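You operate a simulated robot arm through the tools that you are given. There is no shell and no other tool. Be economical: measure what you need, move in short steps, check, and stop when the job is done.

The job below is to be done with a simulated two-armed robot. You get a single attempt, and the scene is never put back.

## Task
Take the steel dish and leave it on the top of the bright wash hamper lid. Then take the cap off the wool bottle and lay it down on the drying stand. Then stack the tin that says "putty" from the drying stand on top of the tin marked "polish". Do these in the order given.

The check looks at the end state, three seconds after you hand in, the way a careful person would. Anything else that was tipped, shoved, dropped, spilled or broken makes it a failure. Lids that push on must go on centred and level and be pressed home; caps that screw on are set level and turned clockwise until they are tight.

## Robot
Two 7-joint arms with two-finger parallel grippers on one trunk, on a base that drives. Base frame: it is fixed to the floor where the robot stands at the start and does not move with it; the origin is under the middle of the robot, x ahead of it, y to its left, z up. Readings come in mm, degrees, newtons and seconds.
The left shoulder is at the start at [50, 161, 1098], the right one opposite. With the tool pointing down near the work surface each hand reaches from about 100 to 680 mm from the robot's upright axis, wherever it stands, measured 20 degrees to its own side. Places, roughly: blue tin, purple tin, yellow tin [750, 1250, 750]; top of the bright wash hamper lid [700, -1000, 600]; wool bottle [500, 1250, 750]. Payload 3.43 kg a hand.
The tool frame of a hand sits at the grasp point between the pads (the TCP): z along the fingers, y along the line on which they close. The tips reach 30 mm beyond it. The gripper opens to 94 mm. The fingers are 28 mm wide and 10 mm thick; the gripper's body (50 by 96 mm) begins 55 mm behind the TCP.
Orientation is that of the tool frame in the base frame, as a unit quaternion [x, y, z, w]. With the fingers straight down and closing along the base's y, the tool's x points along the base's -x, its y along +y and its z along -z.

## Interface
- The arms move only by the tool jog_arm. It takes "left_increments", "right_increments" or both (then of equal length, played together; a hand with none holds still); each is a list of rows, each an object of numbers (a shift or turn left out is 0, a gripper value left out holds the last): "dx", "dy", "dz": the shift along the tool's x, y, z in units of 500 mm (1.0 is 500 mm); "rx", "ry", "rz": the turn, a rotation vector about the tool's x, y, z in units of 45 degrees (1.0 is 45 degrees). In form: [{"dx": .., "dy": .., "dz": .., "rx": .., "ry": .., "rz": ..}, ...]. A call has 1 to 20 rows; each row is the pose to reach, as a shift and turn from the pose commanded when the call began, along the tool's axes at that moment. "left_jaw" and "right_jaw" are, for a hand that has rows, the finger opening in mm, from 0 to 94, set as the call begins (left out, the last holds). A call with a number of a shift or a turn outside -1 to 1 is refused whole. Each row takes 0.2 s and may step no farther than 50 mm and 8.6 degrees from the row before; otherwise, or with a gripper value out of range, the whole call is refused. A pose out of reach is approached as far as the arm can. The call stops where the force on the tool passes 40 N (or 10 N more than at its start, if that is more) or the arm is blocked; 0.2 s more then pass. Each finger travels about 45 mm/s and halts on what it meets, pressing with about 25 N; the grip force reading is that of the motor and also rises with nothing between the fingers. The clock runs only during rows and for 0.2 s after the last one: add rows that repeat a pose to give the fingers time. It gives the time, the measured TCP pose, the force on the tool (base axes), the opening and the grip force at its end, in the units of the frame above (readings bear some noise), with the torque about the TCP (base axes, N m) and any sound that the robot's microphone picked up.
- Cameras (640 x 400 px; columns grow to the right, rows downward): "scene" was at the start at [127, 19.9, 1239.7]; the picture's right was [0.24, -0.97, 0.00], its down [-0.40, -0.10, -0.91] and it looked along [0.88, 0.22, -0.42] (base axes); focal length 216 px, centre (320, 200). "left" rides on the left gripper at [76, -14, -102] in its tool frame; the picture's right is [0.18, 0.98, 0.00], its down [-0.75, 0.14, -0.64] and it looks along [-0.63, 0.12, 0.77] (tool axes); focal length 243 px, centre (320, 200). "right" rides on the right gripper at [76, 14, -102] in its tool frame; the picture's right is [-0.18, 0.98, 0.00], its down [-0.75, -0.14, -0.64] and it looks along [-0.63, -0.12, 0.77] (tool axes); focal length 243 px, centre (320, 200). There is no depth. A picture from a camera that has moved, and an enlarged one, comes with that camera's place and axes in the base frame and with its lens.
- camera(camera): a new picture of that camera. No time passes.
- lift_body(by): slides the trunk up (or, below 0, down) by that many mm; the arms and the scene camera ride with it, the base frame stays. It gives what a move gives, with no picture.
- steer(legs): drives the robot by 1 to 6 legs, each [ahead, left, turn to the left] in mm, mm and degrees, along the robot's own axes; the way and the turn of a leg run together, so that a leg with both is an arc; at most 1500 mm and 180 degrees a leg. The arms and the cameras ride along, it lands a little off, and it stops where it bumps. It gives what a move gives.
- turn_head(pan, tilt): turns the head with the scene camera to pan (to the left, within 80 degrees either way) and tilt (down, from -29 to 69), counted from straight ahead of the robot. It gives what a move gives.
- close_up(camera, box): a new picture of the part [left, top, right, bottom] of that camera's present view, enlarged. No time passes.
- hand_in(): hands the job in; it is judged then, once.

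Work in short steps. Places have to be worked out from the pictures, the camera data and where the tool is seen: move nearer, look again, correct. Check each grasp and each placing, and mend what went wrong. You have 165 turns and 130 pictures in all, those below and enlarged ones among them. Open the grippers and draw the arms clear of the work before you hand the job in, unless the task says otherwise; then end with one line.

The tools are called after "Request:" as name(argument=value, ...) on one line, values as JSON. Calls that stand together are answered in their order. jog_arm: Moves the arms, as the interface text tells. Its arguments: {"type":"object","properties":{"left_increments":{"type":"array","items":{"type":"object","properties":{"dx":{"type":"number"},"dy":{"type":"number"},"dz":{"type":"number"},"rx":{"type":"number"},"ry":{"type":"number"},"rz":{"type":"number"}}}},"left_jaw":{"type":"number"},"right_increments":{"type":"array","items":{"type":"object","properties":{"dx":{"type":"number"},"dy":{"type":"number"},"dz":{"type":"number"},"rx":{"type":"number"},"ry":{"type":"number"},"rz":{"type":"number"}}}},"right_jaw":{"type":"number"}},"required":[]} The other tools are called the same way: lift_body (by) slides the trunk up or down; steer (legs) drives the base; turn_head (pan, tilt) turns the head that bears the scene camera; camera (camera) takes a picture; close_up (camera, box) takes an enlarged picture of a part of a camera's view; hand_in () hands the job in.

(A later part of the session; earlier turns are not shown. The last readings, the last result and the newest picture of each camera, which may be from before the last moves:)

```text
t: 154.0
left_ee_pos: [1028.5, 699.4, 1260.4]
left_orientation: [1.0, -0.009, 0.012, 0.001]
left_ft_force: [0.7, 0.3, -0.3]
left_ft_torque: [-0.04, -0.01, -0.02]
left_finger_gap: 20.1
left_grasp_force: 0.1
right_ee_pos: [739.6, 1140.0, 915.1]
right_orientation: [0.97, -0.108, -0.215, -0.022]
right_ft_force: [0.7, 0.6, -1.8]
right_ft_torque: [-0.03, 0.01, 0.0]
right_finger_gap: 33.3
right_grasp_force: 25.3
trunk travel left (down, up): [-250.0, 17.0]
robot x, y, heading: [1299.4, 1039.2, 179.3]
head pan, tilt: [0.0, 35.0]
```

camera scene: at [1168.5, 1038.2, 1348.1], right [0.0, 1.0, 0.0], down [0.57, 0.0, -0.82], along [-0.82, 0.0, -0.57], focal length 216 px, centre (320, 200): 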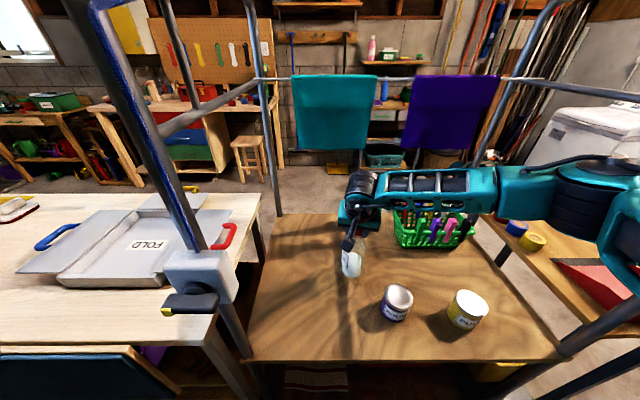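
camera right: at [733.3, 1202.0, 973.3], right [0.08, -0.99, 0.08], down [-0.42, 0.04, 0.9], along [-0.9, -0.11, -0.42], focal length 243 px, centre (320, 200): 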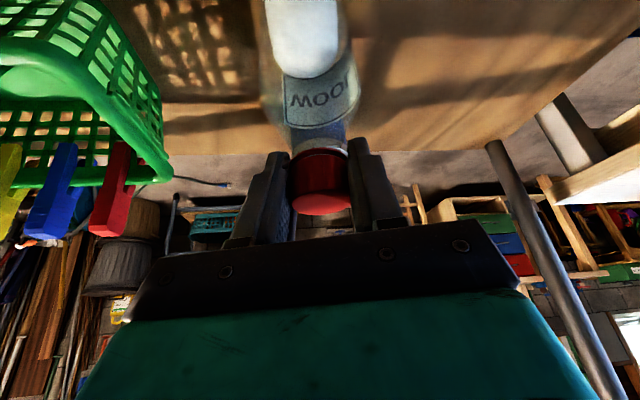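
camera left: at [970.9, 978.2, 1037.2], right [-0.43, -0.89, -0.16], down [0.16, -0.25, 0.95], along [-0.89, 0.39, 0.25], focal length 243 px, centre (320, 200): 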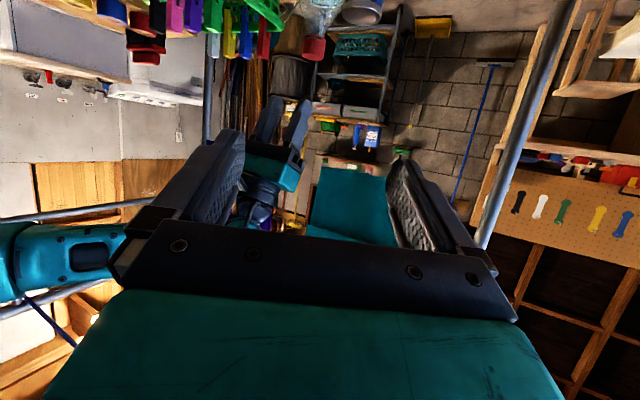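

Not yet touching; a few more millimetres.

Request:
jog_arm(right_increments=[{"dx": 0.0013, "dz": 0.0027}, {"dx": 0.0025, "dz": 0.0054}, {"dx": 0.0025, "dz": 0.0054}])

Request:
jog_arm(right_increments=[{"dx": 0.0009, "dz": 0.0018}, {"dx": 0.0017, "dz": 0.0036}, {"dx": 0.0017, "dz": 0.0036}])

```text
t: 154.8
left_ee_pos: [1028.9, 698.5, 1260.9]
left_orientation: [1.0, -0.009, 0.011, 0.002]
left_ft_force: [0.6, 0.2, 0.9]
left_ft_torque: [-0.01, 0.01, 0.02]
left_finger_gap: 19.7
left_grasp_force: 0.0
right_ee_pos: [740.0, 1140.1, 912.6]
right_orientation: [0.97, -0.108, -0.215, -0.021]
right_ft_force: [1.8, 0.5, 6.5]
right_ft_torque: [0.14, -0.33, 0.06]
right_finger_gap: 33.6
right_grasp_force: 24.8
trunk travel left (down, up): [-250.0, 17.0]
robot x, y, heading: [1299.6, 1039.7, 179.8]
head pan, tilt: [0.0, 35.0]
```

```text
t: 155.6
left_ee_pos: [1028.7, 699.4, 1261.9]
left_orientation: [1.0, -0.009, 0.012, 0.001]
left_ft_force: [1.0, -0.9, 0.5]
left_ft_torque: [0.02, 0.0, 0.01]
left_finger_gap: 20.1
left_grasp_force: 0.1
right_ee_pos: [741.8, 1139.9, 912.3]
right_orientation: [0.97, -0.108, -0.217, -0.022]
right_ft_force: [-1.9, 0.4, 16.6]
right_ft_torque: [0.14, -0.07, -0.02]
right_finger_gap: 33.3
right_grasp_force: 25.1
trunk travel left (down, up): [-250.0, 17.0]
robot x, y, heading: [1297.9, 1045.1, 179.6]
head pan, tilt: [0.0, 35.0]
```

Seated (16 N). Easing, opening and withdrawing upward.

Request:
jog_arm(right_increments=[{"dx": -0.003, "dz": -0.0063}, {"dx": -0.003, "dz": -0.0063}, {"dx": -0.003, "dz": -0.0063}, {"dx": -0.003, "dz": -0.03}, {"dx": -0.003, "dz": -0.1}, {"dx": -0.003, "dz": -0.18}, {"dx": -0.003, "dz": -0.26}], right_jaw=60)

Request:
camera(camera="right")

```text
t: 157.2
left_ee_pos: [1028.9, 698.5, 1261.1]
left_orientation: [1.0, -0.009, 0.012, 0.001]
left_ft_force: [0.4, -0.2, 0.0]
left_ft_torque: [-0.01, 0.01, 0.01]
left_finger_gap: 20.2
left_grasp_force: 0.0
right_ee_pos: [791.6, 1129.1, 1028.8]
right_orientation: [0.97, -0.108, -0.215, -0.022]
right_ft_force: [0.2, 0.0, -0.5]
right_ft_torque: [-0.02, -0.02, -0.01]
right_finger_gap: 59.8
right_grasp_force: 0.0
trunk travel left (down, up): [-250.0, 17.0]
robot x, y, heading: [1300.0, 1037.8, 179.8]
head pan, tilt: [0.0, 35.0]
```

```text
51 pictures are left
camera right: at [898.2, 1090.2, 1090.2], right [-0.38, -0.92, 0.08], down [-0.37, 0.23, 0.9], along [-0.85, 0.31, -0.43], focal length 243 px, centre (320, 200)
```

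right: 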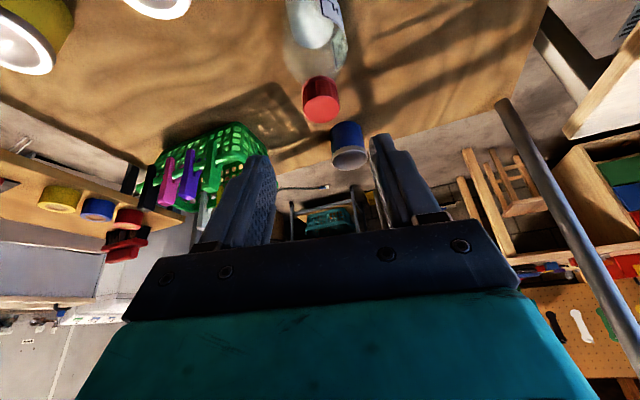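

The bottle stands upright at (742, 1140). Now I back out, centre the robot on it, lower the trunk a bit, and pose the left hand (pointing inward, 15° down) in free space.

Request:
steer(legs=[[-300, 0, 0], [0, -102, 0]])

Request:
lift_body(by=-65)

Request:
jog_arm(left_increments=[{"dx": -0.033, "dy": -0.045, "dz": 0.057, "rx": 0.048, "ry": -0.133, "rz": 0.063}, {"dx": -0.067, "dy": -0.09, "dz": 0.113, "rx": 0.097, "ry": -0.266, "rz": 0.126}, {"dx": -0.1, "dy": -0.135, "dz": 0.17, "rx": 0.145, "ry": -0.399, "rz": 0.189}, {"dx": -0.133, "dy": -0.18, "dz": 0.227, "rx": 0.193, "ry": -0.531, "rz": 0.252}, {"dx": -0.167, "dy": -0.225, "dz": 0.283, "rx": 0.242, "ry": -0.664, "rz": 0.315}, {"dx": -0.2, "dy": -0.27, "dz": 0.34, "rx": 0.29, "ry": -0.797, "rz": 0.378}, {"dx": -0.2, "dy": -0.27, "dz": 0.34, "rx": 0.29, "ry": -0.797, "rz": 0.378}], left_jaw=88)

```text
t: 160.0
left_ee_pos: [1329.7, 797.2, 1261.0]
left_orientation: [1.0, -0.01, 0.012, 0.001]
left_ft_force: [0.2, 0.4, -0.2]
left_ft_torque: [-0.03, 0.01, -0.03]
left_finger_gap: 20.0
left_grasp_force: 0.1
right_ee_pos: [1092.5, 1227.3, 1027.4]
right_orientation: [0.97, -0.109, -0.214, -0.021]
right_ft_force: [0.8, 0.0, 1.1]
right_ft_torque: [-0.01, 0.04, 0.0]
right_finger_gap: 59.9
right_grasp_force: 0.1
trunk travel left (down, up): [-250.0, 17.0]
robot x, y, heading: [1600.0, 1135.7, 179.6]
head pan, tilt: [0.0, 35.0]
```

```text
t: 161.0
left_ee_pos: [1329.8, 795.8, 1196.2]
left_orientation: [1.0, -0.01, 0.012, 0.001]
left_ft_force: [-0.5, 0.7, 0.5]
left_ft_torque: [-0.02, -0.02, 0.0]
left_finger_gap: 19.9
left_grasp_force: 0.0
right_ee_pos: [1091.2, 1225.9, 964.8]
right_orientation: [0.97, -0.109, -0.214, -0.022]
right_ft_force: [-0.9, 0.4, -0.5]
right_ft_torque: [-0.01, -0.02, -0.02]
right_finger_gap: 59.8
right_grasp_force: 0.0
trunk travel left (down, up): [-185.0, 82.0]
robot x, y, heading: [1603.7, 1136.1, 179.5]
head pan, tilt: [0.0, 35.0]
```

```text
t: 162.6
left_ee_pos: [1231.8, 935.2, 1022.1]
left_orientation: [0.936, -0.153, -0.294, -0.116]
left_ft_force: [-0.5, -0.4, 0.3]
left_ft_torque: [-0.01, 0.01, 0.02]
left_finger_gap: 87.7
left_grasp_force: 0.1
left hand out of reach, approached as far as the arm can: row 6, 7
right_ee_pos: [1092.5, 1226.6, 963.0]
right_orientation: [0.97, -0.109, -0.214, -0.022]
right_ft_force: [0.9, 0.5, 0.0]
right_ft_torque: [-0.01, -0.03, -0.02]
right_finger_gap: 59.9
right_grasp_force: 0.1
trunk travel left (down, up): [-185.0, 82.0]
robot x, y, heading: [1604.2, 1140.8, 179.6]
head pan, tilt: [0.0, 35.0]
```

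Near the body limit; I translate forward first, then complete the rotation.

Request:
jog_arm(left_increments=[{"dx": -0.013, "dy": -0.022, "dz": 0.076}, {"dx": -0.027, "dy": -0.045, "dz": 0.151}, {"dx": -0.04, "dy": -0.067, "dz": 0.227}, {"dx": -0.053, "dy": -0.09, "dz": 0.302}, {"dx": -0.067, "dy": -0.112, "dz": 0.378}, {"dx": -0.067, "dy": -0.112, "dz": 0.378}])

Request:
jog_arm(left_increments=[{"rx": 0.048, "ry": -0.133, "rz": 0.063}, {"rx": 0.097, "ry": -0.266, "rz": 0.126}, {"rx": 0.145, "ry": -0.399, "rz": 0.189}, {"rx": 0.193, "ry": -0.531, "rz": 0.252}, {"rx": 0.242, "ry": -0.664, "rz": 0.315}, {"rx": 0.29, "ry": -0.797, "rz": 0.378}, {"rx": 0.29, "ry": -0.797, "rz": 0.378}])

Request:
camera(camera="scene")

```text
t: 164.0
left_ee_pos: [1134.1, 1036.1, 912.0]
left_orientation: [0.937, -0.153, -0.293, -0.116]
left_ft_force: [-0.7, -0.2, -1.0]
left_ft_torque: [0.01, 0.0, -0.01]
left_finger_gap: 88.2
left_grasp_force: 0.0
left hand out of reach, approached as far as the arm can: row 5, 6
right_ee_pos: [1092.2, 1227.4, 963.8]
right_orientation: [0.97, -0.109, -0.214, -0.022]
right_ft_force: [-0.5, -0.2, -0.4]
right_ft_torque: [0.0, 0.03, 0.04]
right_finger_gap: 60.0
right_grasp_force: 0.1
trunk travel left (down, up): [-185.0, 82.0]
robot x, y, heading: [1600.9, 1137.7, 179.6]
head pan, tilt: [0.0, 35.0]
```

```text
t: 165.6
left_ee_pos: [1141.2, 964.8, 1066.8]
left_orientation: [0.75, -0.278, -0.56, -0.217]
left_ft_force: [-0.5, -0.7, 0.0]
left_ft_torque: [0.0, -0.02, 0.01]
left_finger_gap: 88.0
left_grasp_force: 0.0
left hand out of reach, approached as far as the arm can: row 2, 3, 4, 5, 6, 7
right_ee_pos: [1093.0, 1227.6, 963.2]
right_orientation: [0.97, -0.11, -0.214, -0.023]
right_ft_force: [-0.5, -0.4, -0.2]
right_ft_torque: [0.02, -0.01, -0.01]
right_finger_gap: 60.2
right_grasp_force: 0.1
trunk travel left (down, up): [-185.0, 82.0]
robot x, y, heading: [1600.2, 1135.4, 179.6]
head pan, tilt: [0.0, 35.0]
```

```text
50 pictures are left
camera scene: at [1470.4, 1135.5, 1283.1], right [0.01, 1.0, 0.0], down [0.57, 0.0, -0.82], along [-0.82, 0.01, -0.57], focal length 216 px, centre (320, 200)
```

scene: 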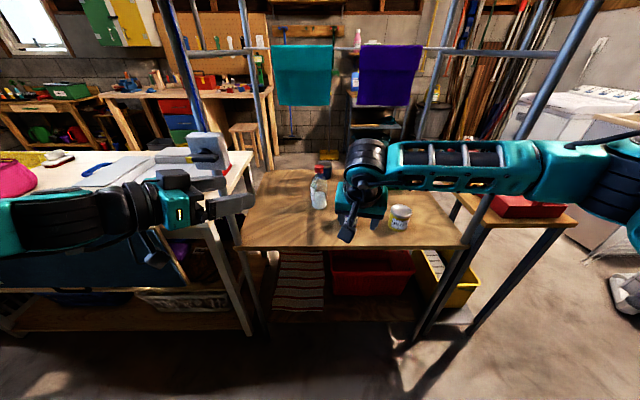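

The left arm can't hold this pose low and close. A pose with the left hand canted 45° inward from its side should suit its reach better; I test it here in free space, moving the right hand out of the way.

Request:
jog_arm(left_increments=[{"dx": 0.046, "dy": -0.019, "dz": 0.068, "rx": 0.097, "ry": 0.092, "rz": 0.056}, {"dx": 0.092, "dy": -0.038, "dz": 0.136, "rx": 0.195, "ry": 0.185, "rz": 0.112}, {"dx": 0.138, "dy": -0.057, "dz": 0.204, "rx": 0.292, "ry": 0.277, "rz": 0.168}, {"dx": 0.184, "dy": -0.077, "dz": 0.271, "rx": 0.39, "ry": 0.369, "rz": 0.225}, {"dx": 0.23, "dy": -0.096, "dz": 0.339, "rx": 0.487, "ry": 0.461, "rz": 0.281}, {"dx": 0.276, "dy": -0.115, "dz": 0.407, "rx": 0.585, "ry": 0.554, "rz": 0.337}, {"dx": 0.322, "dy": -0.134, "dz": 0.475, "rx": 0.682, "ry": 0.646, "rz": 0.393}, {"dx": 0.322, "dy": -0.134, "dz": 0.475, "rx": 0.682, "ry": 0.646, "rz": 0.393}], right_increments=[{"dy": -0.05}, {"dy": -0.1}, {"dy": -0.15}, {"dy": -0.2}, {"dy": -0.25}, {"dy": -0.3}, {"dy": -0.35}, {"dy": -0.4}])

Request:
camera(camera="scene")

```text
t: 167.4
left_ee_pos: [1111.6, 1063.1, 940.1]
left_orientation: [0.734, -0.531, -0.341, -0.25]
left_ft_force: [0.1, -0.2, 0.1]
left_ft_torque: [0.02, 0.02, 0.02]
left_finger_gap: 87.9
left_grasp_force: 0.0
left hand out of reach, approached as far as the arm can: row 1, 2, 3, 4, 5, 6, 7, 8
right_ee_pos: [1137.9, 1422.0, 962.3]
right_orientation: [0.97, -0.109, -0.215, -0.023]
right_ft_force: [-0.6, 0.0, 0.1]
right_ft_torque: [0.03, -0.01, 0.0]
right_finger_gap: 59.9
right_grasp_force: 0.0
trunk travel left (down, up): [-185.0, 82.0]
robot x, y, heading: [1600.8, 1132.4, 179.6]
head pan, tilt: [0.0, 35.0]
```

```text
49 pictures are left
camera scene: at [1471.0, 1135.5, 1283.2], right [0.01, 1.0, 0.0], down [0.57, 0.0, -0.82], along [-0.82, 0.01, -0.57], focal length 216 px, centre (320, 200)
```

scene: 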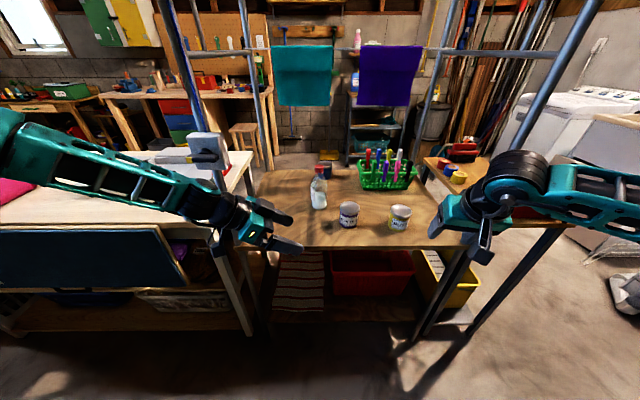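

The left hand can sit about 490 ahead and 70 left in mid-air with this pose. So I'll unscrew in mid-air, clear of the posts: fetch the bottle by its cap with the right hand, then let the left grip its body. First tuck the left hand and bring the right back.

Request:
jog_arm(left_increments=[{"dx": -0.007, "dy": -0.012, "dz": -0.095}, {"dx": -0.015, "dy": -0.023, "dz": -0.19}, {"dx": -0.022, "dy": -0.035, "dz": -0.285}, {"dx": -0.03, "dy": -0.046, "dz": -0.38}, {"dx": -0.037, "dy": -0.058, "dz": -0.476}, {"dx": -0.044, "dy": -0.069, "dz": -0.571}, {"dx": -0.052, "dy": -0.08, "dz": -0.666}, {"dx": -0.059, "dy": -0.092, "dz": -0.761}], right_increments=[{"dz": -0.04, "dx": 0.0}, {"dy": 0.06, "dz": -0.1}, {"dy": 0.12, "dz": -0.13}, {"dy": 0.18, "dz": -0.13}, {"dy": 0.24, "dz": -0.13}, {"dy": 0.3, "dz": -0.13}, {"dy": 0.36, "dz": -0.13}, {"dy": 0.4, "dz": -0.13}])

Request:
steer(legs=[[0, 97, 0], [200, 0, 0]])

Request:
camera(camera="scene")

```text
t: 169.2
left_ee_pos: [1237.6, 813.5, 1212.3]
left_orientation: [0.734, -0.531, -0.341, -0.251]
left_ft_force: [-1.0, -0.3, -0.2]
left_ft_torque: [0.0, 0.0, -0.01]
left_finger_gap: 87.7
left_grasp_force: 0.0
right_ee_pos: [1119.3, 1220.0, 1024.4]
right_orientation: [0.97, -0.11, -0.214, -0.022]
right_ft_force: [0.1, -0.6, 0.2]
right_ft_torque: [-0.01, 0.02, -0.01]
right_finger_gap: 59.9
right_grasp_force: 0.0
trunk travel left (down, up): [-185.0, 82.0]
robot x, y, heading: [1603.4, 1134.1, 179.5]
head pan, tilt: [0.0, 35.0]
```

```text
t: 171.6
left_ee_pos: [1035.2, 720.4, 1210.7]
left_orientation: [0.735, -0.53, -0.342, -0.25]
left_ft_force: [0.2, 0.1, 0.1]
left_ft_torque: [0.02, 0.05, -0.06]
left_finger_gap: 88.1
left_grasp_force: 0.1
right_ee_pos: [915.1, 1127.1, 1021.8]
right_orientation: [0.971, -0.109, -0.214, -0.023]
right_ft_force: [-0.7, 0.1, -0.3]
right_ft_torque: [0.03, 0.0, 0.01]
right_finger_gap: 59.7
right_grasp_force: 0.1
trunk travel left (down, up): [-185.0, 82.0]
robot x, y, heading: [1401.0, 1041.4, 179.6]
head pan, tilt: [0.0, 35.0]
```

```text
48 pictures are left
camera scene: at [1267.4, 1041.0, 1283.1], right [0.01, 1.0, 0.0], down [0.57, 0.0, -0.82], along [-0.82, 0.01, -0.57], focal length 216 px, centre (320, 200)
```

scene: 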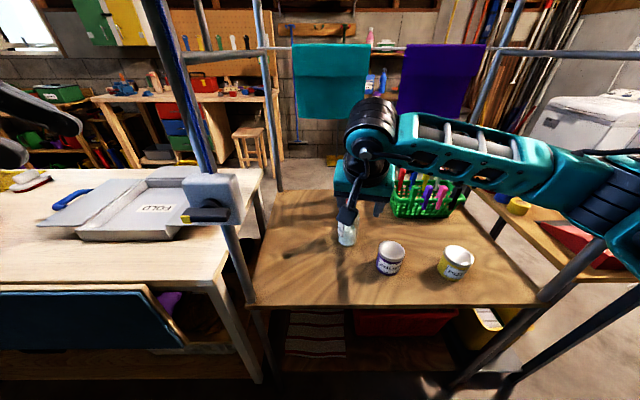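

Left hand is well clear of the post. Moving the right hand over the cap again.

Request:
jog_arm(right_increments=[{"dx": -0.06, "dy": 0.01, "dz": 0.03}, {"dx": -0.11, "dy": 0.02, "dz": 0.08}, {"dx": -0.16, "dy": 0.03, "dz": 0.14}, {"dx": -0.21, "dy": 0.041, "dz": 0.21}, {"dx": -0.25, "dy": 0.051, "dz": 0.276}, {"dx": -0.25, "dy": 0.051, "dz": 0.276}])

Request:
camera(camera="right")

```text
t: 173.0
left_ee_pos: [1035.9, 721.2, 1211.4]
left_orientation: [0.734, -0.53, -0.343, -0.25]
left_ft_force: [-0.1, 0.9, 0.0]
left_ft_torque: [-0.01, 0.02, 0.02]
left_finger_gap: 88.0
left_grasp_force: 0.0
right_ee_pos: [746.5, 1141.9, 948.0]
right_orientation: [0.971, -0.108, -0.214, -0.022]
right_ft_force: [0.1, -0.5, 0.4]
right_ft_torque: [-0.02, 0.03, -0.01]
right_finger_gap: 60.0
right_grasp_force: 0.0
trunk travel left (down, up): [-185.0, 82.0]
robot x, y, heading: [1400.2, 1041.2, 179.7]
head pan, tilt: [0.0, 35.0]
```

```text
47 pictures are left
camera right: at [853.0, 1103.3, 1009.4], right [-0.38, -0.92, 0.08], down [-0.37, 0.23, 0.9], along [-0.85, 0.31, -0.43], focal length 243 px, centre (320, 200)
```

right: 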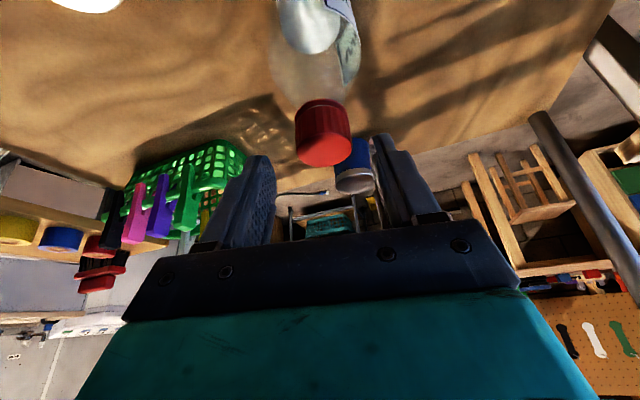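

Descending onto the cap and gripping.

Request:
jog_arm(right_increments=[{"dx": 0.011, "dy": 0.003, "dz": 0.032}, {"dx": 0.022, "dy": 0.006, "dz": 0.063}, {"dx": 0.022, "dy": 0.006, "dz": 0.063}])

Request:
jog_arm(right_increments=[{"dx": 0}, {"dx": 0}, {"dx": 0}, {"dx": -0.01, "dz": -0.022}, {"dx": -0.03, "dz": -0.066}, {"dx": -0.06, "dz": -0.13}, {"dx": -0.085, "dz": -0.181}], right_jaw=0)

Request:
close_up(camera="scene", box=[270, 140, 430, 260])

```text
t: 173.8
left_ee_pos: [1035.8, 719.5, 1210.3]
left_orientation: [0.734, -0.531, -0.342, -0.25]
left_ft_force: [-0.2, 1.0, -0.6]
left_ft_torque: [0.02, 0.02, 0.05]
left_finger_gap: 88.1
left_grasp_force: 0.2
right_ee_pos: [741.4, 1138.3, 915.0]
right_orientation: [0.97, -0.109, -0.214, -0.022]
right_ft_force: [-0.9, -0.6, 0.2]
right_ft_torque: [0.03, -0.01, -0.02]
right_finger_gap: 60.1
right_grasp_force: 0.1
trunk travel left (down, up): [-185.0, 82.0]
robot x, y, heading: [1397.4, 1042.5, 179.7]
head pan, tilt: [0.0, 35.0]
```

```text
t: 175.4
left_ee_pos: [1034.6, 720.5, 1212.0]
left_orientation: [0.734, -0.53, -0.342, -0.25]
left_ft_force: [0.0, -0.3, 0.3]
left_ft_torque: [0.0, 0.0, 0.02]
left_finger_gap: 87.9
left_grasp_force: 0.0
right_ee_pos: [739.2, 1138.2, 1018.1]
right_orientation: [0.971, -0.108, -0.214, -0.022]
right_ft_force: [1.2, 0.7, -1.6]
right_ft_torque: [0.0, -0.01, 0.02]
right_finger_gap: 33.4
right_grasp_force: 24.8
trunk travel left (down, up): [-185.0, 82.0]
robot x, y, heading: [1397.5, 1040.8, 179.6]
head pan, tilt: [0.0, 35.0]
```

```text
3.33 times, centred on (350, 200) of scene
camera zoom: at [1268.1, 1040.9, 1283.1], right [0.01, 1.0, 0.0], down [0.57, 0.0, -0.82], along [-0.82, 0.01, -0.57], focal length 721 px, centre (220, 200)
```

zoom: 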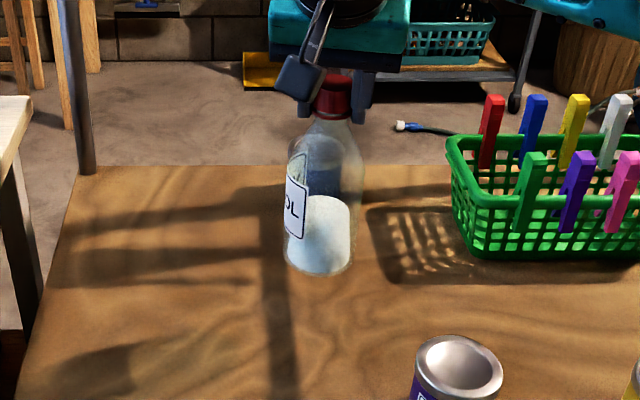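

Bottle held again. Backing straight out into free space, then bringing the bottle in front of my chest.

Request:
steer(legs=[[-310, 0, 0]])

Request:
jog_arm(right_increments=[{"dx": 0.058, "dy": 0.04, "dz": -0.054}, {"dx": 0.115, "dy": 0.08, "dz": -0.108}, {"dx": 0.172, "dy": 0.119, "dz": -0.163}, {"dx": 0.23, "dy": 0.158, "dz": -0.217}, {"dx": 0.287, "dy": 0.198, "dz": -0.271}, {"dx": 0.287, "dy": 0.198, "dz": -0.271}])

```text
t: 177.5
left_ee_pos: [1348.7, 719.5, 1211.1]
left_orientation: [0.733, -0.532, -0.341, -0.251]
left_ft_force: [-0.8, 0.9, 0.2]
left_ft_torque: [-0.03, 0.01, 0.0]
left_finger_gap: 88.0
left_grasp_force: 0.0
right_ee_pos: [1055.2, 1139.0, 1017.2]
right_orientation: [0.97, -0.111, -0.215, -0.022]
right_ft_force: [0.3, 0.4, -2.4]
right_ft_torque: [0.0, 0.02, -0.01]
right_finger_gap: 33.4
right_grasp_force: 25.1
trunk travel left (down, up): [-185.0, 82.0]
robot x, y, heading: [1715.9, 1040.3, 179.4]
head pan, tilt: [0.0, 35.0]
```

```text
t: 178.9
left_ee_pos: [1349.1, 720.0, 1210.8]
left_orientation: [0.733, -0.532, -0.34, -0.251]
left_ft_force: [0.3, 0.2, -0.1]
left_ft_torque: [0.01, -0.02, 0.0]
left_finger_gap: 88.1
left_grasp_force: 0.0
right_ee_pos: [1213.4, 1002.6, 1082.7]
right_orientation: [0.97, -0.112, -0.214, -0.023]
right_ft_force: [-0.6, -0.2, -1.8]
right_ft_torque: [0.0, 0.01, 0.0]
right_finger_gap: 33.3
right_grasp_force: 24.9
trunk travel left (down, up): [-185.0, 82.0]
robot x, y, heading: [1715.0, 1038.5, 179.5]
head pan, tilt: [0.0, 35.0]
```

Now the left hand moves to its pre-grasp, 110 mm back from the bottle body along its pointing direction.

Request:
jog_arm(left_increments=[{"dx": -0.013, "dy": 0.017, "dz": 0.08}, {"dx": -0.027, "dy": 0.033, "dz": 0.16}, {"dx": -0.04, "dy": 0.05, "dz": 0.24}, {"dx": -0.054, "dy": 0.066, "dz": 0.32}, {"dx": -0.067, "dy": 0.083, "dz": 0.4}, {"dx": -0.08, "dy": 0.1, "dz": 0.48}, {"dx": -0.094, "dy": 0.116, "dz": 0.559}, {"dx": -0.094, "dy": 0.116, "dz": 0.559}])

Request:
camera(camera="left")

Request:
camera(camera="scene")

```text
t: 180.7
left_ee_pos: [1225.0, 935.3, 1066.7]
left_orientation: [0.733, -0.531, -0.344, -0.252]
left_ft_force: [0.4, -0.6, 0.2]
left_ft_torque: [-0.02, 0.01, -0.02]
left_finger_gap: 88.2
left_grasp_force: 0.1
right_ee_pos: [1214.8, 1002.0, 1083.9]
right_orientation: [0.97, -0.111, -0.214, -0.023]
right_ft_force: [0.4, -0.2, -2.6]
right_ft_torque: [0.04, -0.01, 0.01]
right_finger_gap: 33.2
right_grasp_force: 24.9
trunk travel left (down, up): [-185.0, 82.0]
robot x, y, heading: [1715.0, 1041.0, 179.4]
head pan, tilt: [0.0, 35.0]
```

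```text
45 pictures are left
camera left: at [1278.8, 817.8, 1074.7], right [-0.9, -0.41, -0.15], down [-0.13, -0.06, 0.99], along [-0.42, 0.91, 0.0], focal length 243 px, centre (320, 200)
```

left: 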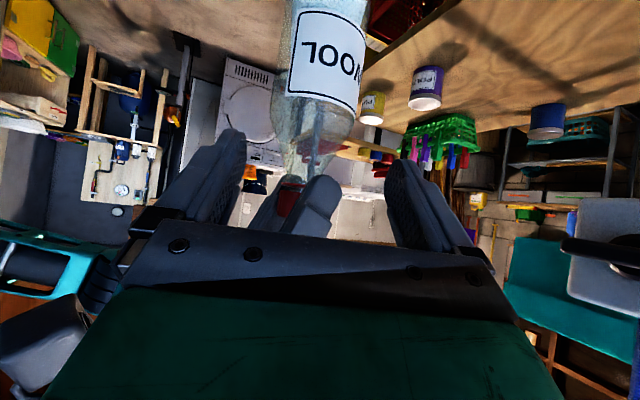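

```text
44 pictures are left
camera scene: at [1583.8, 1039.0, 1283.2], right [0.01, 1.0, 0.0], down [0.57, -0.01, -0.82], along [-0.82, 0.01, -0.57], focal length 216 px, centre (320, 200)
```

scene: 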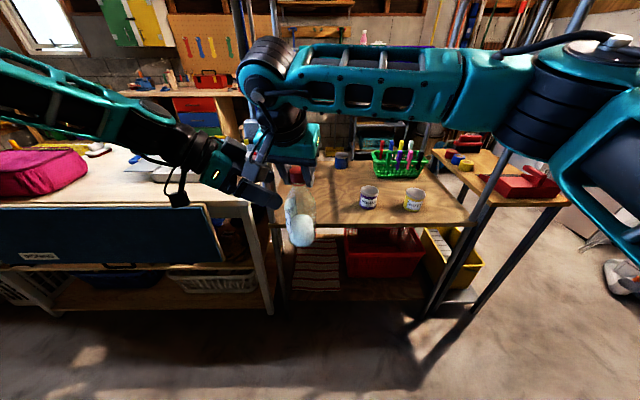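

The bottle is in view, between the open jaws' line. Dropping slightly, then advancing the left hand onto the body.

Request:
jog_arm(left_increments=[{"dx": 0.04, "dy": -0.01}, {"dx": 0.067, "dy": -0.02, "dz": 0.03}, {"dx": 0.067, "dy": -0.02, "dz": 0.1}, {"dx": 0.067, "dy": -0.02, "dz": 0.17}, {"dx": 0.067, "dy": -0.02, "dz": 0.23}, {"dx": 0.067, "dy": -0.02, "dz": 0.23}])

Request:
camera(camera="left")

Request:
camera(camera="right")

```text
t: 182.1
left_ee_pos: [1230.6, 970.0, 964.8]
left_orientation: [0.733, -0.531, -0.343, -0.252]
left_ft_force: [-0.5, -0.5, -0.1]
left_ft_torque: [-0.02, -0.01, 0.02]
left_finger_gap: 88.0
left_grasp_force: 0.0
left hand out of reach, approached as far as the arm can: row 4, 5, 6
right_ee_pos: [1213.1, 1001.7, 1083.5]
right_orientation: [0.97, -0.111, -0.214, -0.023]
right_ft_force: [0.7, -0.4, -2.6]
right_ft_torque: [0.03, 0.0, -0.01]
right_finger_gap: 33.6
right_grasp_force: 24.8
trunk travel left (down, up): [-185.0, 82.0]
robot x, y, heading: [1719.9, 1038.3, 179.6]
head pan, tilt: [0.0, 35.0]
```

```text
43 pictures are left
camera left: at [1283.2, 853.0, 974.1], right [-0.9, -0.41, -0.15], down [-0.13, -0.06, 0.99], along [-0.42, 0.91, 0.0], focal length 243 px, centre (320, 200)
```

left: 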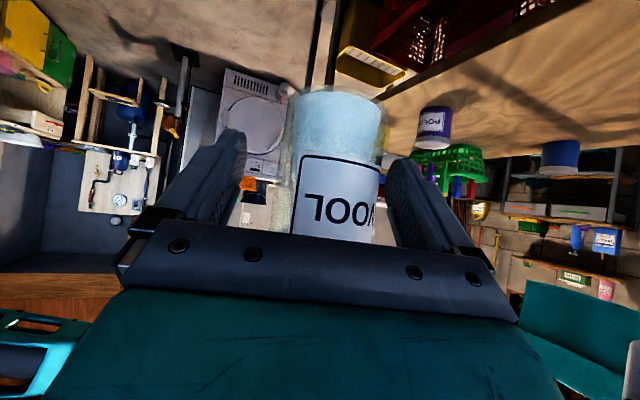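

```text
42 pictures are left
camera right: at [1320.1, 962.3, 1144.3], right [-0.38, -0.92, 0.08], down [-0.37, 0.23, 0.9], along [-0.85, 0.32, -0.43], focal length 243 px, centre (320, 200)
```

right: 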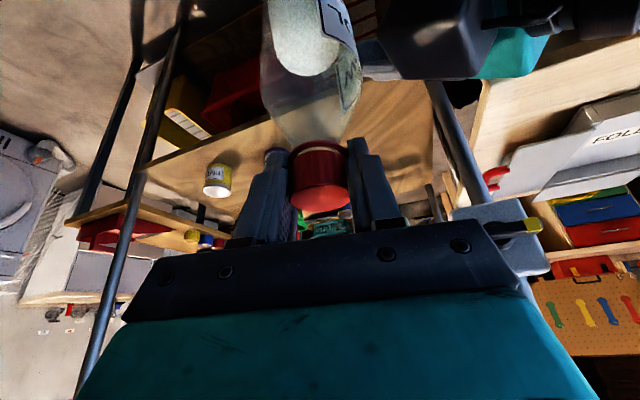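

Left can't advance further, so I bring the bottle the last 35 mm into its jaws with the right hand.

Request:
jog_arm(right_increments=[{"dx": 0.014, "dy": 0.018, "dz": -0.007}, {"dx": 0.029, "dy": 0.037, "dz": -0.013}, {"dx": 0.043, "dy": 0.055, "dz": -0.02}, {"dx": 0.043, "dy": 0.055, "dz": -0.02}])

Request:
camera(camera="left")

```text
t: 183.1
left_ee_pos: [1229.6, 969.7, 966.7]
left_orientation: [0.732, -0.531, -0.343, -0.252]
left_ft_force: [5.8, -11.4, 0.6]
left_ft_torque: [0.76, 0.38, 0.02]
left_finger_gap: 87.8
left_grasp_force: 0.1
right_ee_pos: [1232.1, 972.0, 1081.8]
right_orientation: [0.97, -0.113, -0.215, -0.026]
right_ft_force: [-4.8, 10.5, -3.7]
right_ft_torque: [0.43, 0.21, -0.02]
right_finger_gap: 33.3
right_grasp_force: 24.5
trunk travel left (down, up): [-185.0, 82.0]
robot x, y, heading: [1718.0, 1041.8, 179.5]
head pan, tilt: [0.0, 35.0]
```

```text
41 pictures are left
camera left: at [1283.2, 852.3, 974.1], right [-0.9, -0.42, -0.15], down [-0.13, -0.06, 0.99], along [-0.42, 0.91, 0.0], focal length 243 px, centre (320, 200)
```

left: 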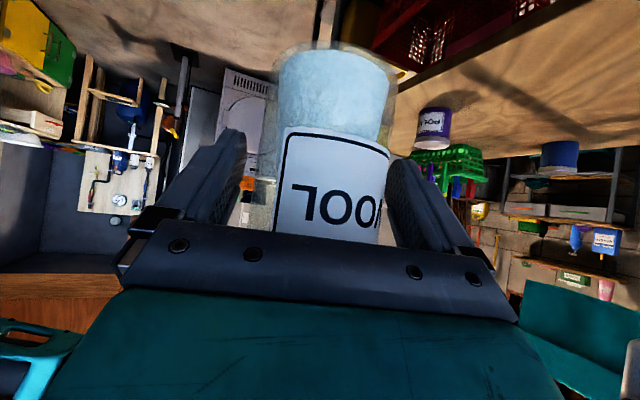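

Slight contact with the palm and the bottle sits a bit to one side. Adjusting the bottle by about 13 mm, then closing the left hand.

Request:
jog_arm(right_increments=[{"dx": 0.001, "dy": -0.014}, {"dx": 0.002, "dy": -0.027, "dz": -0.001}, {"dx": 0.002, "dy": -0.027, "dz": -0.001}])

Request:
jog_arm(left_increments=[{"dx": 0}, {"dx": 0}, {"dx": 0}, {"dx": 0}], left_jaw=0)

Request:
camera(camera="left")

```text
t: 183.9
left_ee_pos: [1229.7, 970.2, 966.3]
left_orientation: [0.732, -0.531, -0.343, -0.252]
left_ft_force: [-0.5, -0.1, 0.4]
left_ft_torque: [-0.02, 0.03, 0.01]
left_finger_gap: 88.0
left_grasp_force: 0.1
right_ee_pos: [1236.7, 980.6, 1081.0]
right_orientation: [0.97, -0.11, -0.215, -0.023]
right_ft_force: [-1.2, 0.4, -0.7]
right_ft_torque: [-0.06, -0.03, 0.01]
right_finger_gap: 33.3
right_grasp_force: 24.5
trunk travel left (down, up): [-185.0, 82.0]
robot x, y, heading: [1711.9, 1039.9, 179.3]
head pan, tilt: [0.0, 35.0]
```

```text
t: 184.9
left_ee_pos: [1232.3, 972.9, 966.1]
left_orientation: [0.731, -0.533, -0.342, -0.253]
left_ft_force: [13.6, 7.1, -1.4]
left_ft_torque: [-0.48, 0.77, -0.13]
left_finger_gap: 70.7
left_grasp_force: 25.0
right_ee_pos: [1235.8, 981.2, 1082.5]
right_orientation: [0.97, -0.111, -0.215, -0.022]
right_ft_force: [-14.0, -6.1, 0.7]
right_ft_torque: [-0.24, 0.79, 0.08]
right_finger_gap: 33.4
right_grasp_force: 24.4
trunk travel left (down, up): [-185.0, 82.0]
robot x, y, heading: [1713.7, 1035.5, 179.5]
head pan, tilt: [0.0, 35.0]
```

```text
40 pictures are left
camera left: at [1283.8, 853.3, 974.0], right [-0.9, -0.41, -0.15], down [-0.14, -0.06, 0.99], along [-0.42, 0.91, 0.0], focal length 243 px, centre (320, 200)
```

left: 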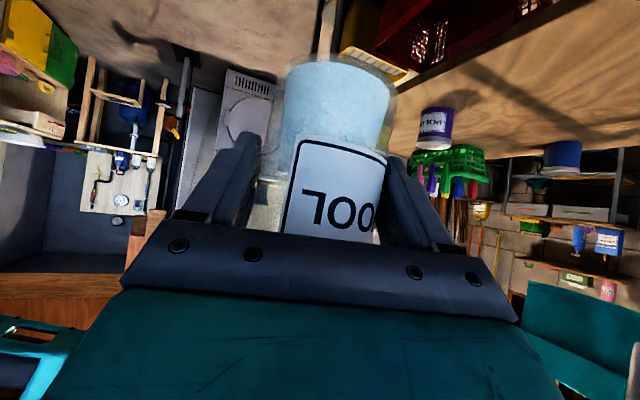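

The left hand holds the body (70.7 mm). Now turning the cap anticlockwise 35°.

Request:
jog_arm(right_increments=[{"rx": -0.056, "rz": -0.121}, {"rx": -0.113, "rz": -0.242}, {"rx": -0.169, "rz": -0.362}, {"rx": -0.226, "rz": -0.483}, {"rx": -0.282, "rz": -0.604}, {"rx": -0.329, "rz": -0.705}])

Request:
camera(camera="left")

```text
t: 186.3
left_ee_pos: [1230.7, 969.1, 964.4]
left_orientation: [0.733, -0.531, -0.343, -0.252]
left_ft_force: [10.0, -3.1, -11.8]
left_ft_torque: [-0.01, 0.68, -0.09]
left_finger_gap: 71.0
left_grasp_force: 24.6
right_ee_pos: [1235.0, 981.0, 1080.9]
right_orientation: [0.958, 0.186, -0.213, 0.043]
right_ft_force: [-8.9, 2.6, 12.1]
right_ft_torque: [0.13, 0.43, -0.04]
right_finger_gap: 33.4
right_grasp_force: 24.7
trunk travel left (down, up): [-185.0, 82.0]
robot x, y, heading: [1710.9, 1038.3, 179.4]
head pan, tilt: [0.0, 35.0]
```

```text
39 pictures are left
camera left: at [1283.2, 852.1, 973.5], right [-0.9, -0.42, -0.15], down [-0.14, -0.06, 0.99], along [-0.42, 0.91, -0.01], focal length 243 px, centre (320, 200)
```

left: 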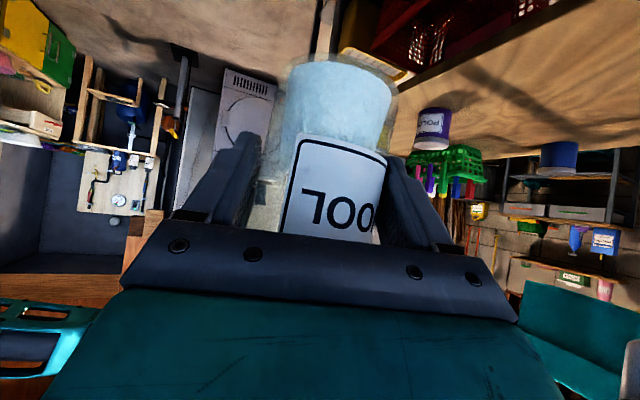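

The bottle held still and the cap is turning and pushing up (12 N) — it's unscrewing. Continuing 45° more with a 3 mm rise.

Request:
jog_arm(right_increments=[{"dx": -0.0013, "dz": -0.0027, "rx": -0.07, "rz": -0.151}, {"dx": -0.0025, "dz": -0.0054, "rx": -0.141, "rz": -0.302}, {"dx": -0.0025, "dz": -0.0054, "rx": -0.211, "rz": -0.453}, {"dx": -0.0025, "dz": -0.0054, "rx": -0.282, "rz": -0.604}, {"dx": -0.0025, "dz": -0.0054, "rx": -0.352, "rz": -0.755}, {"dx": -0.0025, "dz": -0.0054, "rx": -0.423, "rz": -0.906}])

```text
t: 187.7
left_ee_pos: [1229.9, 970.8, 966.4]
left_orientation: [0.733, -0.531, -0.344, -0.252]
left_ft_force: [10.1, -7.8, -3.5]
left_ft_torque: [0.1, 0.88, -0.08]
left_finger_gap: 71.0
left_grasp_force: 25.2
right_ee_pos: [1236.0, 981.7, 1083.0]
right_orientation: [0.831, 0.512, -0.184, 0.114]
right_ft_force: [-8.3, 8.7, 3.8]
right_ft_torque: [0.83, 0.25, -0.11]
right_finger_gap: 33.4
right_grasp_force: 25.2
right hand out of reach, approached as far as the arm can: row 6
trunk travel left (down, up): [-185.0, 82.0]
robot x, y, heading: [1712.2, 1040.7, 179.3]
head pan, tilt: [0.0, 35.0]
```

Over 75° unscrewed so far. Ratchet: open and rotate the hand back clockwise in two calls.

Request:
jog_arm(right_increments=[{"dx": 0}, {"dx": 0}, {"rx": 0.066, "rz": 0.141}, {"rx": 0.132, "rz": 0.282}, {"rx": 0.197, "rz": 0.423}, {"rx": 0.263, "rz": 0.564}, {"rx": 0.329, "rz": 0.705}, {"rx": 0.395, "rz": 0.846}, {"rx": 0.461, "rz": 0.987}], right_jaw=52)

Request:
jog_arm(right_increments=[{"rx": 0.066, "rz": 0.141}, {"rx": 0.132, "rz": 0.282}, {"rx": 0.197, "rz": 0.423}, {"rx": 0.263, "rz": 0.564}, {"rx": 0.329, "rz": 0.705}, {"rx": 0.395, "rz": 0.846}, {"rx": 0.461, "rz": 0.987}, {"rx": 0.461, "rz": 0.987}])

Request:
camera(camera="right")

```text
t: 189.7
left_ee_pos: [1231.4, 971.6, 965.9]
left_orientation: [0.733, -0.531, -0.343, -0.252]
left_ft_force: [-0.1, -0.6, -2.2]
left_ft_torque: [0.02, 0.02, -0.01]
left_finger_gap: 70.3
left_grasp_force: 25.2
right_ee_pos: [1236.6, 981.2, 1083.0]
right_orientation: [0.969, 0.119, -0.214, 0.028]
right_ft_force: [-0.1, 0.5, -0.2]
right_ft_torque: [-0.01, 0.01, -0.03]
right_finger_gap: 52.0
right_grasp_force: 0.1
trunk travel left (down, up): [-185.0, 82.0]
robot x, y, heading: [1714.6, 1040.0, 179.3]
head pan, tilt: [0.0, 35.0]
```

```text
t: 191.5
left_ee_pos: [1230.3, 971.2, 966.8]
left_orientation: [0.732, -0.531, -0.344, -0.252]
left_ft_force: [-0.7, 0.8, -1.9]
left_ft_torque: [-0.04, 0.03, -0.01]
left_finger_gap: 70.3
left_grasp_force: 24.8
right_ee_pos: [1236.7, 982.7, 1083.8]
right_orientation: [0.931, -0.294, -0.206, -0.065]
right_ft_force: [-0.1, 0.6, 0.0]
right_ft_torque: [0.03, 0.01, 0.01]
right_finger_gap: 52.0
right_grasp_force: 0.0
trunk travel left (down, up): [-185.0, 82.0]
robot x, y, heading: [1713.4, 1039.2, 179.6]
head pan, tilt: [0.0, 35.0]
```

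```text
38 pictures are left
camera right: at [1321.0, 905.9, 1144.3], right [-0.7, -0.71, 0.08], down [-0.26, 0.35, 0.9], along [-0.67, 0.61, -0.43], focal length 243 px, centre (320, 200)
```

right: 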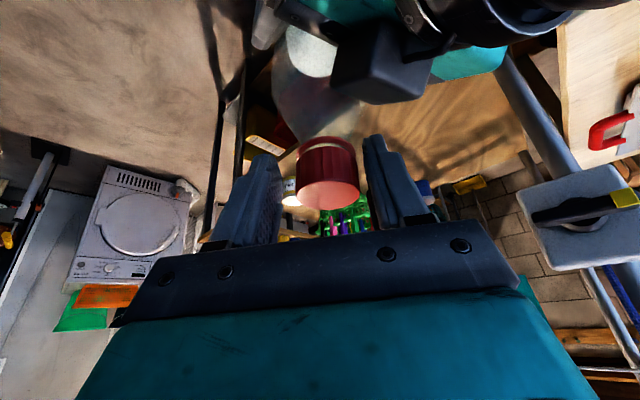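

The left hand holds the bottle alone well. Regripping the cap and turning two more strokes.

Request:
jog_arm(right_increments=[{"dx": 0}, {"dx": 0}, {"dx": 0}, {"rx": -0.066, "rz": -0.141}, {"rx": -0.132, "rz": -0.282}, {"rx": -0.197, "rz": -0.423}, {"rx": -0.263, "rz": -0.564}, {"dx": -0.001, "dz": -0.002, "rx": -0.329, "rz": -0.705}, {"dx": -0.001, "dz": -0.002, "rx": -0.395, "rz": -0.846}, {"dx": -0.001, "dz": -0.002, "rx": -0.461, "rz": -0.987}], right_jaw=0)

Request:
jog_arm(right_increments=[{"rx": -0.066, "rz": -0.141}, {"rx": -0.132, "rz": -0.282}, {"rx": -0.197, "rz": -0.423}, {"dx": -0.001, "dz": -0.002, "rx": -0.263, "rz": -0.564}, {"dx": -0.001, "dz": -0.002, "rx": -0.329, "rz": -0.705}, {"dx": -0.001, "dz": -0.002, "rx": -0.395, "rz": -0.846}])

Request:
camera(camera="left")

```text
t: 193.7
left_ee_pos: [1230.5, 971.0, 965.4]
left_orientation: [0.732, -0.531, -0.344, -0.252]
left_ft_force: [13.7, 0.2, -1.6]
left_ft_torque: [-0.05, 1.26, -0.15]
left_finger_gap: 70.5
left_grasp_force: 25.0
right_ee_pos: [1236.9, 982.1, 1084.0]
right_orientation: [0.969, 0.121, -0.214, 0.028]
right_ft_force: [-13.7, -0.2, -1.2]
right_ft_torque: [-0.01, 0.39, -0.01]
right_finger_gap: 32.2
right_grasp_force: 24.6
trunk travel left (down, up): [-185.0, 82.0]
robot x, y, heading: [1717.6, 1041.1, 179.2]
head pan, tilt: [0.0, 35.0]
```

```text
t: 195.1
left_ee_pos: [1229.7, 970.1, 967.0]
left_orientation: [0.733, -0.531, -0.343, -0.251]
left_ft_force: [9.0, -9.3, -1.5]
left_ft_torque: [0.25, 0.91, -0.07]
left_finger_gap: 70.8
left_grasp_force: 25.4
right_ee_pos: [1236.5, 981.4, 1085.2]
right_orientation: [0.861, 0.46, -0.191, 0.102]
right_ft_force: [-8.0, 9.4, -0.4]
right_ft_torque: [0.9, 0.09, -0.08]
right_finger_gap: 32.4
right_grasp_force: 25.3
trunk travel left (down, up): [-185.0, 82.0]
robot x, y, heading: [1713.4, 1039.5, 179.2]
head pan, tilt: [0.0, 35.0]
```

```text
37 pictures are left
camera left: at [1282.7, 852.4, 974.3], right [-0.9, -0.42, -0.15], down [-0.13, -0.06, 0.99], along [-0.42, 0.91, 0.0], focal length 243 px, centre (320, 200)
```

left: 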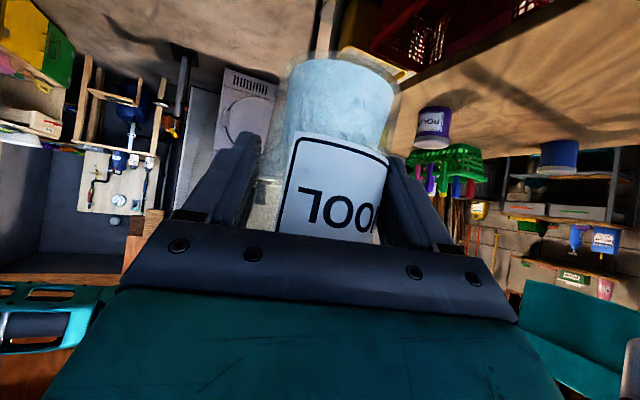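

About 165° turned. Testing with a small 8 mm pull upward.

Request:
jog_arm(right_increments=[{"dx": -0.0034, "dz": -0.0072}, {"dx": -0.0068, "dz": -0.0145}, {"dx": -0.0068, "dz": -0.0145}])

```text
t: 195.9
left_ee_pos: [1229.8, 972.1, 969.0]
left_orientation: [0.731, -0.532, -0.345, -0.252]
left_ft_force: [7.6, -1.1, 18.1]
left_ft_torque: [-0.14, 0.86, -0.02]
left_finger_gap: 70.9
left_grasp_force: 24.8
right_ee_pos: [1237.2, 980.8, 1090.4]
right_orientation: [0.861, 0.46, -0.19, 0.104]
right_ft_force: [-7.9, 2.3, -20.8]
right_ft_torque: [0.47, -0.1, -0.06]
right_finger_gap: 32.9
right_grasp_force: 24.6
trunk travel left (down, up): [-185.0, 82.0]
robot x, y, heading: [1713.4, 1041.0, 179.3]
head pan, tilt: [0.0, 35.0]
```

Still threaded. Easing back down and ratcheting again.

Request:
jog_arm(right_increments=[{"dx": 0.005, "dz": 0.011}, {"dx": 0.005, "dz": 0.011}, {"dx": 0.005, "dz": 0.011, "rx": 0.066, "rz": 0.141}, {"dx": 0.005, "dz": 0.011, "rx": 0.132, "rz": 0.282}, {"dx": 0.005, "dz": 0.011, "rx": 0.197, "rz": 0.423}, {"dx": 0.005, "dz": 0.011, "rx": 0.263, "rz": 0.564}, {"dx": 0.005, "dz": 0.011, "rx": 0.329, "rz": 0.705}, {"dx": 0.005, "dz": 0.011, "rx": 0.395, "rz": 0.846}, {"dx": 0.005, "dz": 0.011, "rx": 0.461, "rz": 0.987}], right_jaw=52)

Request:
jog_arm(right_increments=[{"rx": 0.066, "rz": 0.141}, {"rx": 0.132, "rz": 0.282}, {"rx": 0.197, "rz": 0.423}, {"rx": 0.263, "rz": 0.564}, {"rx": 0.329, "rz": 0.705}, {"rx": 0.395, "rz": 0.846}, {"rx": 0.395, "rz": 0.846}])

Request:
jog_arm(right_increments=[{"dx": 0}, {"dx": 0}, {"dx": 0}, {"rx": -0.066, "rz": -0.141}, {"rx": -0.132, "rz": -0.282}, {"rx": -0.197, "rz": -0.423}, {"rx": -0.263, "rz": -0.564}, {"dx": -0.001, "dz": -0.002, "rx": -0.329, "rz": -0.705}, {"dx": -0.001, "dz": -0.002, "rx": -0.395, "rz": -0.846}, {"dx": -0.001, "dz": -0.002, "rx": -0.461, "rz": -0.987}], right_jaw=0)

Request:
jog_arm(right_increments=[{"rx": -0.066, "rz": -0.141}, {"rx": -0.132, "rz": -0.282}, {"rx": -0.197, "rz": -0.423}, {"dx": -0.001, "dz": -0.002, "rx": -0.263, "rz": -0.564}, {"dx": -0.001, "dz": -0.002, "rx": -0.329, "rz": -0.705}, {"dx": -0.001, "dz": -0.002, "rx": -0.395, "rz": -0.846}])

```text
t: 197.9
left_ee_pos: [1230.5, 970.9, 966.3]
left_orientation: [0.732, -0.531, -0.343, -0.252]
left_ft_force: [0.6, 0.7, -2.3]
left_ft_torque: [-0.01, 0.02, -0.05]
left_finger_gap: 70.3
left_grasp_force: 25.0
right_ee_pos: [1236.4, 980.3, 1086.7]
right_orientation: [0.974, 0.06, -0.216, 0.015]
right_ft_force: [-0.5, 0.1, -0.2]
right_ft_torque: [-0.02, -0.02, -0.01]
right_finger_gap: 51.9
right_grasp_force: 0.0
trunk travel left (down, up): [-185.0, 82.0]
robot x, y, heading: [1715.4, 1039.3, 179.2]
head pan, tilt: [0.0, 35.0]
```

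```text
t: 199.5
left_ee_pos: [1230.8, 971.2, 965.8]
left_orientation: [0.732, -0.532, -0.343, -0.252]
left_ft_force: [-1.0, -0.1, -1.9]
left_ft_torque: [0.03, -0.01, -0.04]
left_finger_gap: 70.2
left_grasp_force: 25.0
right_ee_pos: [1236.9, 981.0, 1087.0]
right_orientation: [0.931, -0.294, -0.206, -0.064]
right_ft_force: [0.2, 0.3, 1.2]
right_ft_torque: [0.03, -0.01, 0.02]
right_finger_gap: 52.1
right_grasp_force: 0.1
trunk travel left (down, up): [-185.0, 82.0]
robot x, y, heading: [1710.5, 1036.9, 179.4]
head pan, tilt: [0.0, 35.0]
```

```text
t: 201.7
left_ee_pos: [1231.5, 970.7, 966.4]
left_orientation: [0.732, -0.531, -0.343, -0.252]
left_ft_force: [13.6, -2.0, -0.1]
left_ft_torque: [0.25, 1.21, -0.12]
left_finger_gap: 70.9
left_grasp_force: 24.7
right_ee_pos: [1235.7, 982.9, 1088.3]
right_orientation: [0.969, 0.121, -0.214, 0.027]
right_ft_force: [-12.5, 2.1, -1.1]
right_ft_torque: [-0.08, 0.48, -0.05]
right_finger_gap: 33.5
right_grasp_force: 24.8
trunk travel left (down, up): [-185.0, 82.0]
robot x, y, heading: [1716.7, 1039.7, 179.7]
head pan, tilt: [0.0, 35.0]
```

```text
t: 203.1
left_ee_pos: [1228.6, 971.2, 965.4]
left_orientation: [0.733, -0.531, -0.343, -0.251]
left_ft_force: [5.5, -2.8, -1.8]
left_ft_torque: [0.32, 0.59, 0.01]
left_finger_gap: 70.5
left_grasp_force: 25.2
right_ee_pos: [1237.2, 980.3, 1089.6]
right_orientation: [0.86, 0.461, -0.191, 0.105]
right_ft_force: [-4.9, 3.3, -0.7]
right_ft_torque: [0.02, 0.04, -0.08]
right_finger_gap: 33.6
right_grasp_force: 25.0
trunk travel left (down, up): [-185.0, 82.0]
robot x, y, heading: [1716.6, 1041.1, 179.3]
head pan, tilt: [0.0, 35.0]
```

Side forces dropped noticeably; about 255° turned. Testing an upward pull again.

Request:
jog_arm(right_increments=[{"dx": -0.0034, "dz": -0.0072}, {"dx": -0.0068, "dz": -0.0145}, {"dx": -0.0068, "dz": -0.0145}])

Request:
camera(camera="right")

```text
t: 203.9
left_ee_pos: [1229.9, 972.5, 965.4]
left_orientation: [0.732, -0.531, -0.344, -0.252]
left_ft_force: [1.2, -0.8, -1.3]
left_ft_torque: [0.02, 0.06, -0.01]
left_finger_gap: 70.2
left_grasp_force: 25.3
right_ee_pos: [1235.5, 980.2, 1097.7]
right_orientation: [0.86, 0.461, -0.192, 0.104]
right_ft_force: [-1.7, 0.1, 0.1]
right_ft_torque: [-0.02, 0.0, 0.0]
right_finger_gap: 33.3
right_grasp_force: 24.7
trunk travel left (down, up): [-185.0, 82.0]
robot x, y, heading: [1715.5, 1038.7, 179.4]
head pan, tilt: [0.0, 35.0]
```

```text
36 pictures are left
camera right: at [1311.0, 1065.0, 1158.1], right [0.73, -0.68, 0.08], down [-0.35, -0.26, 0.9], along [-0.59, -0.68, -0.43], focal length 243 px, centre (320, 200)
```

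right: 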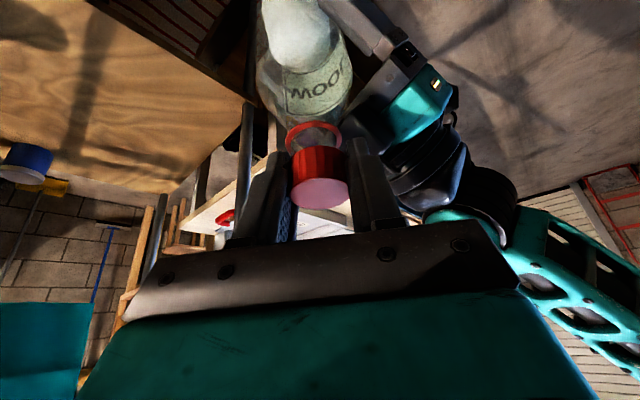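

The cap is off. I lift it away and swing the right hand toward its own side, turning it back, while the left holds the open bottle upright.

Request:
jog_arm(right_increments=[{"dx": -0.0255, "dz": -0.0545}, {"dx": -0.051, "dz": -0.109}, {"dx": -0.036, "dy": -0.052, "dz": -0.116, "rx": 0.066, "rz": 0.141}, {"dx": -0.02, "dy": -0.105, "dz": -0.123, "rx": 0.132, "rz": 0.282}, {"dx": -0.005, "dy": -0.157, "dz": -0.13, "rx": 0.198, "rz": 0.423}, {"dx": 0.01, "dy": -0.209, "dz": -0.137, "rx": 0.263, "rz": 0.564}, {"dx": 0.025, "dy": -0.261, "dz": -0.144, "rx": 0.329, "rz": 0.705}, {"dx": 0.041, "dy": -0.314, "dz": -0.151, "rx": 0.395, "rz": 0.846}, {"dx": 0.056, "dy": -0.366, "dz": -0.158, "rx": 0.461, "rz": 0.987}])

Request:
camera(camera="scene")

```text
t: 205.9
left_ee_pos: [1229.6, 969.8, 966.5]
left_orientation: [0.733, -0.531, -0.343, -0.251]
left_ft_force: [-0.1, -0.6, -1.3]
left_ft_torque: [0.0, 0.01, 0.0]
left_finger_gap: 70.5
left_grasp_force: 25.5
right_ee_pos: [1117.3, 1131.6, 1156.8]
right_orientation: [0.975, 0.06, -0.216, 0.015]
right_ft_force: [0.6, -0.2, 0.3]
right_ft_torque: [0.02, 0.02, 0.01]
right_finger_gap: 33.4
right_grasp_force: 25.1
trunk travel left (down, up): [-185.0, 82.0]
robot x, y, heading: [1718.8, 1036.4, 179.2]
head pan, tilt: [0.0, 35.0]
```

```text
35 pictures are left
camera scene: at [1583.4, 1039.0, 1283.1], right [0.01, 1.0, 0.0], down [0.57, -0.01, -0.82], along [-0.82, 0.01, -0.57], focal length 216 px, centre (320, 200)
```

scene: 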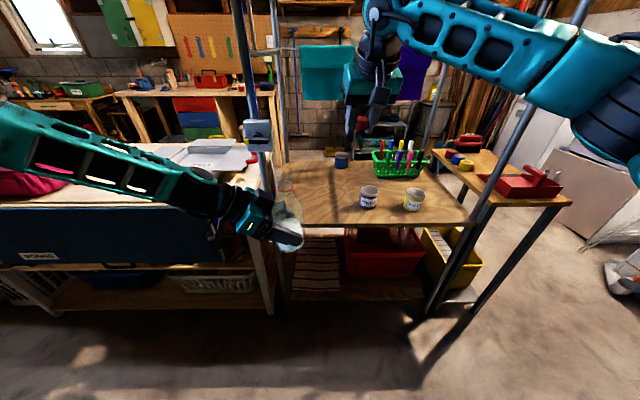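

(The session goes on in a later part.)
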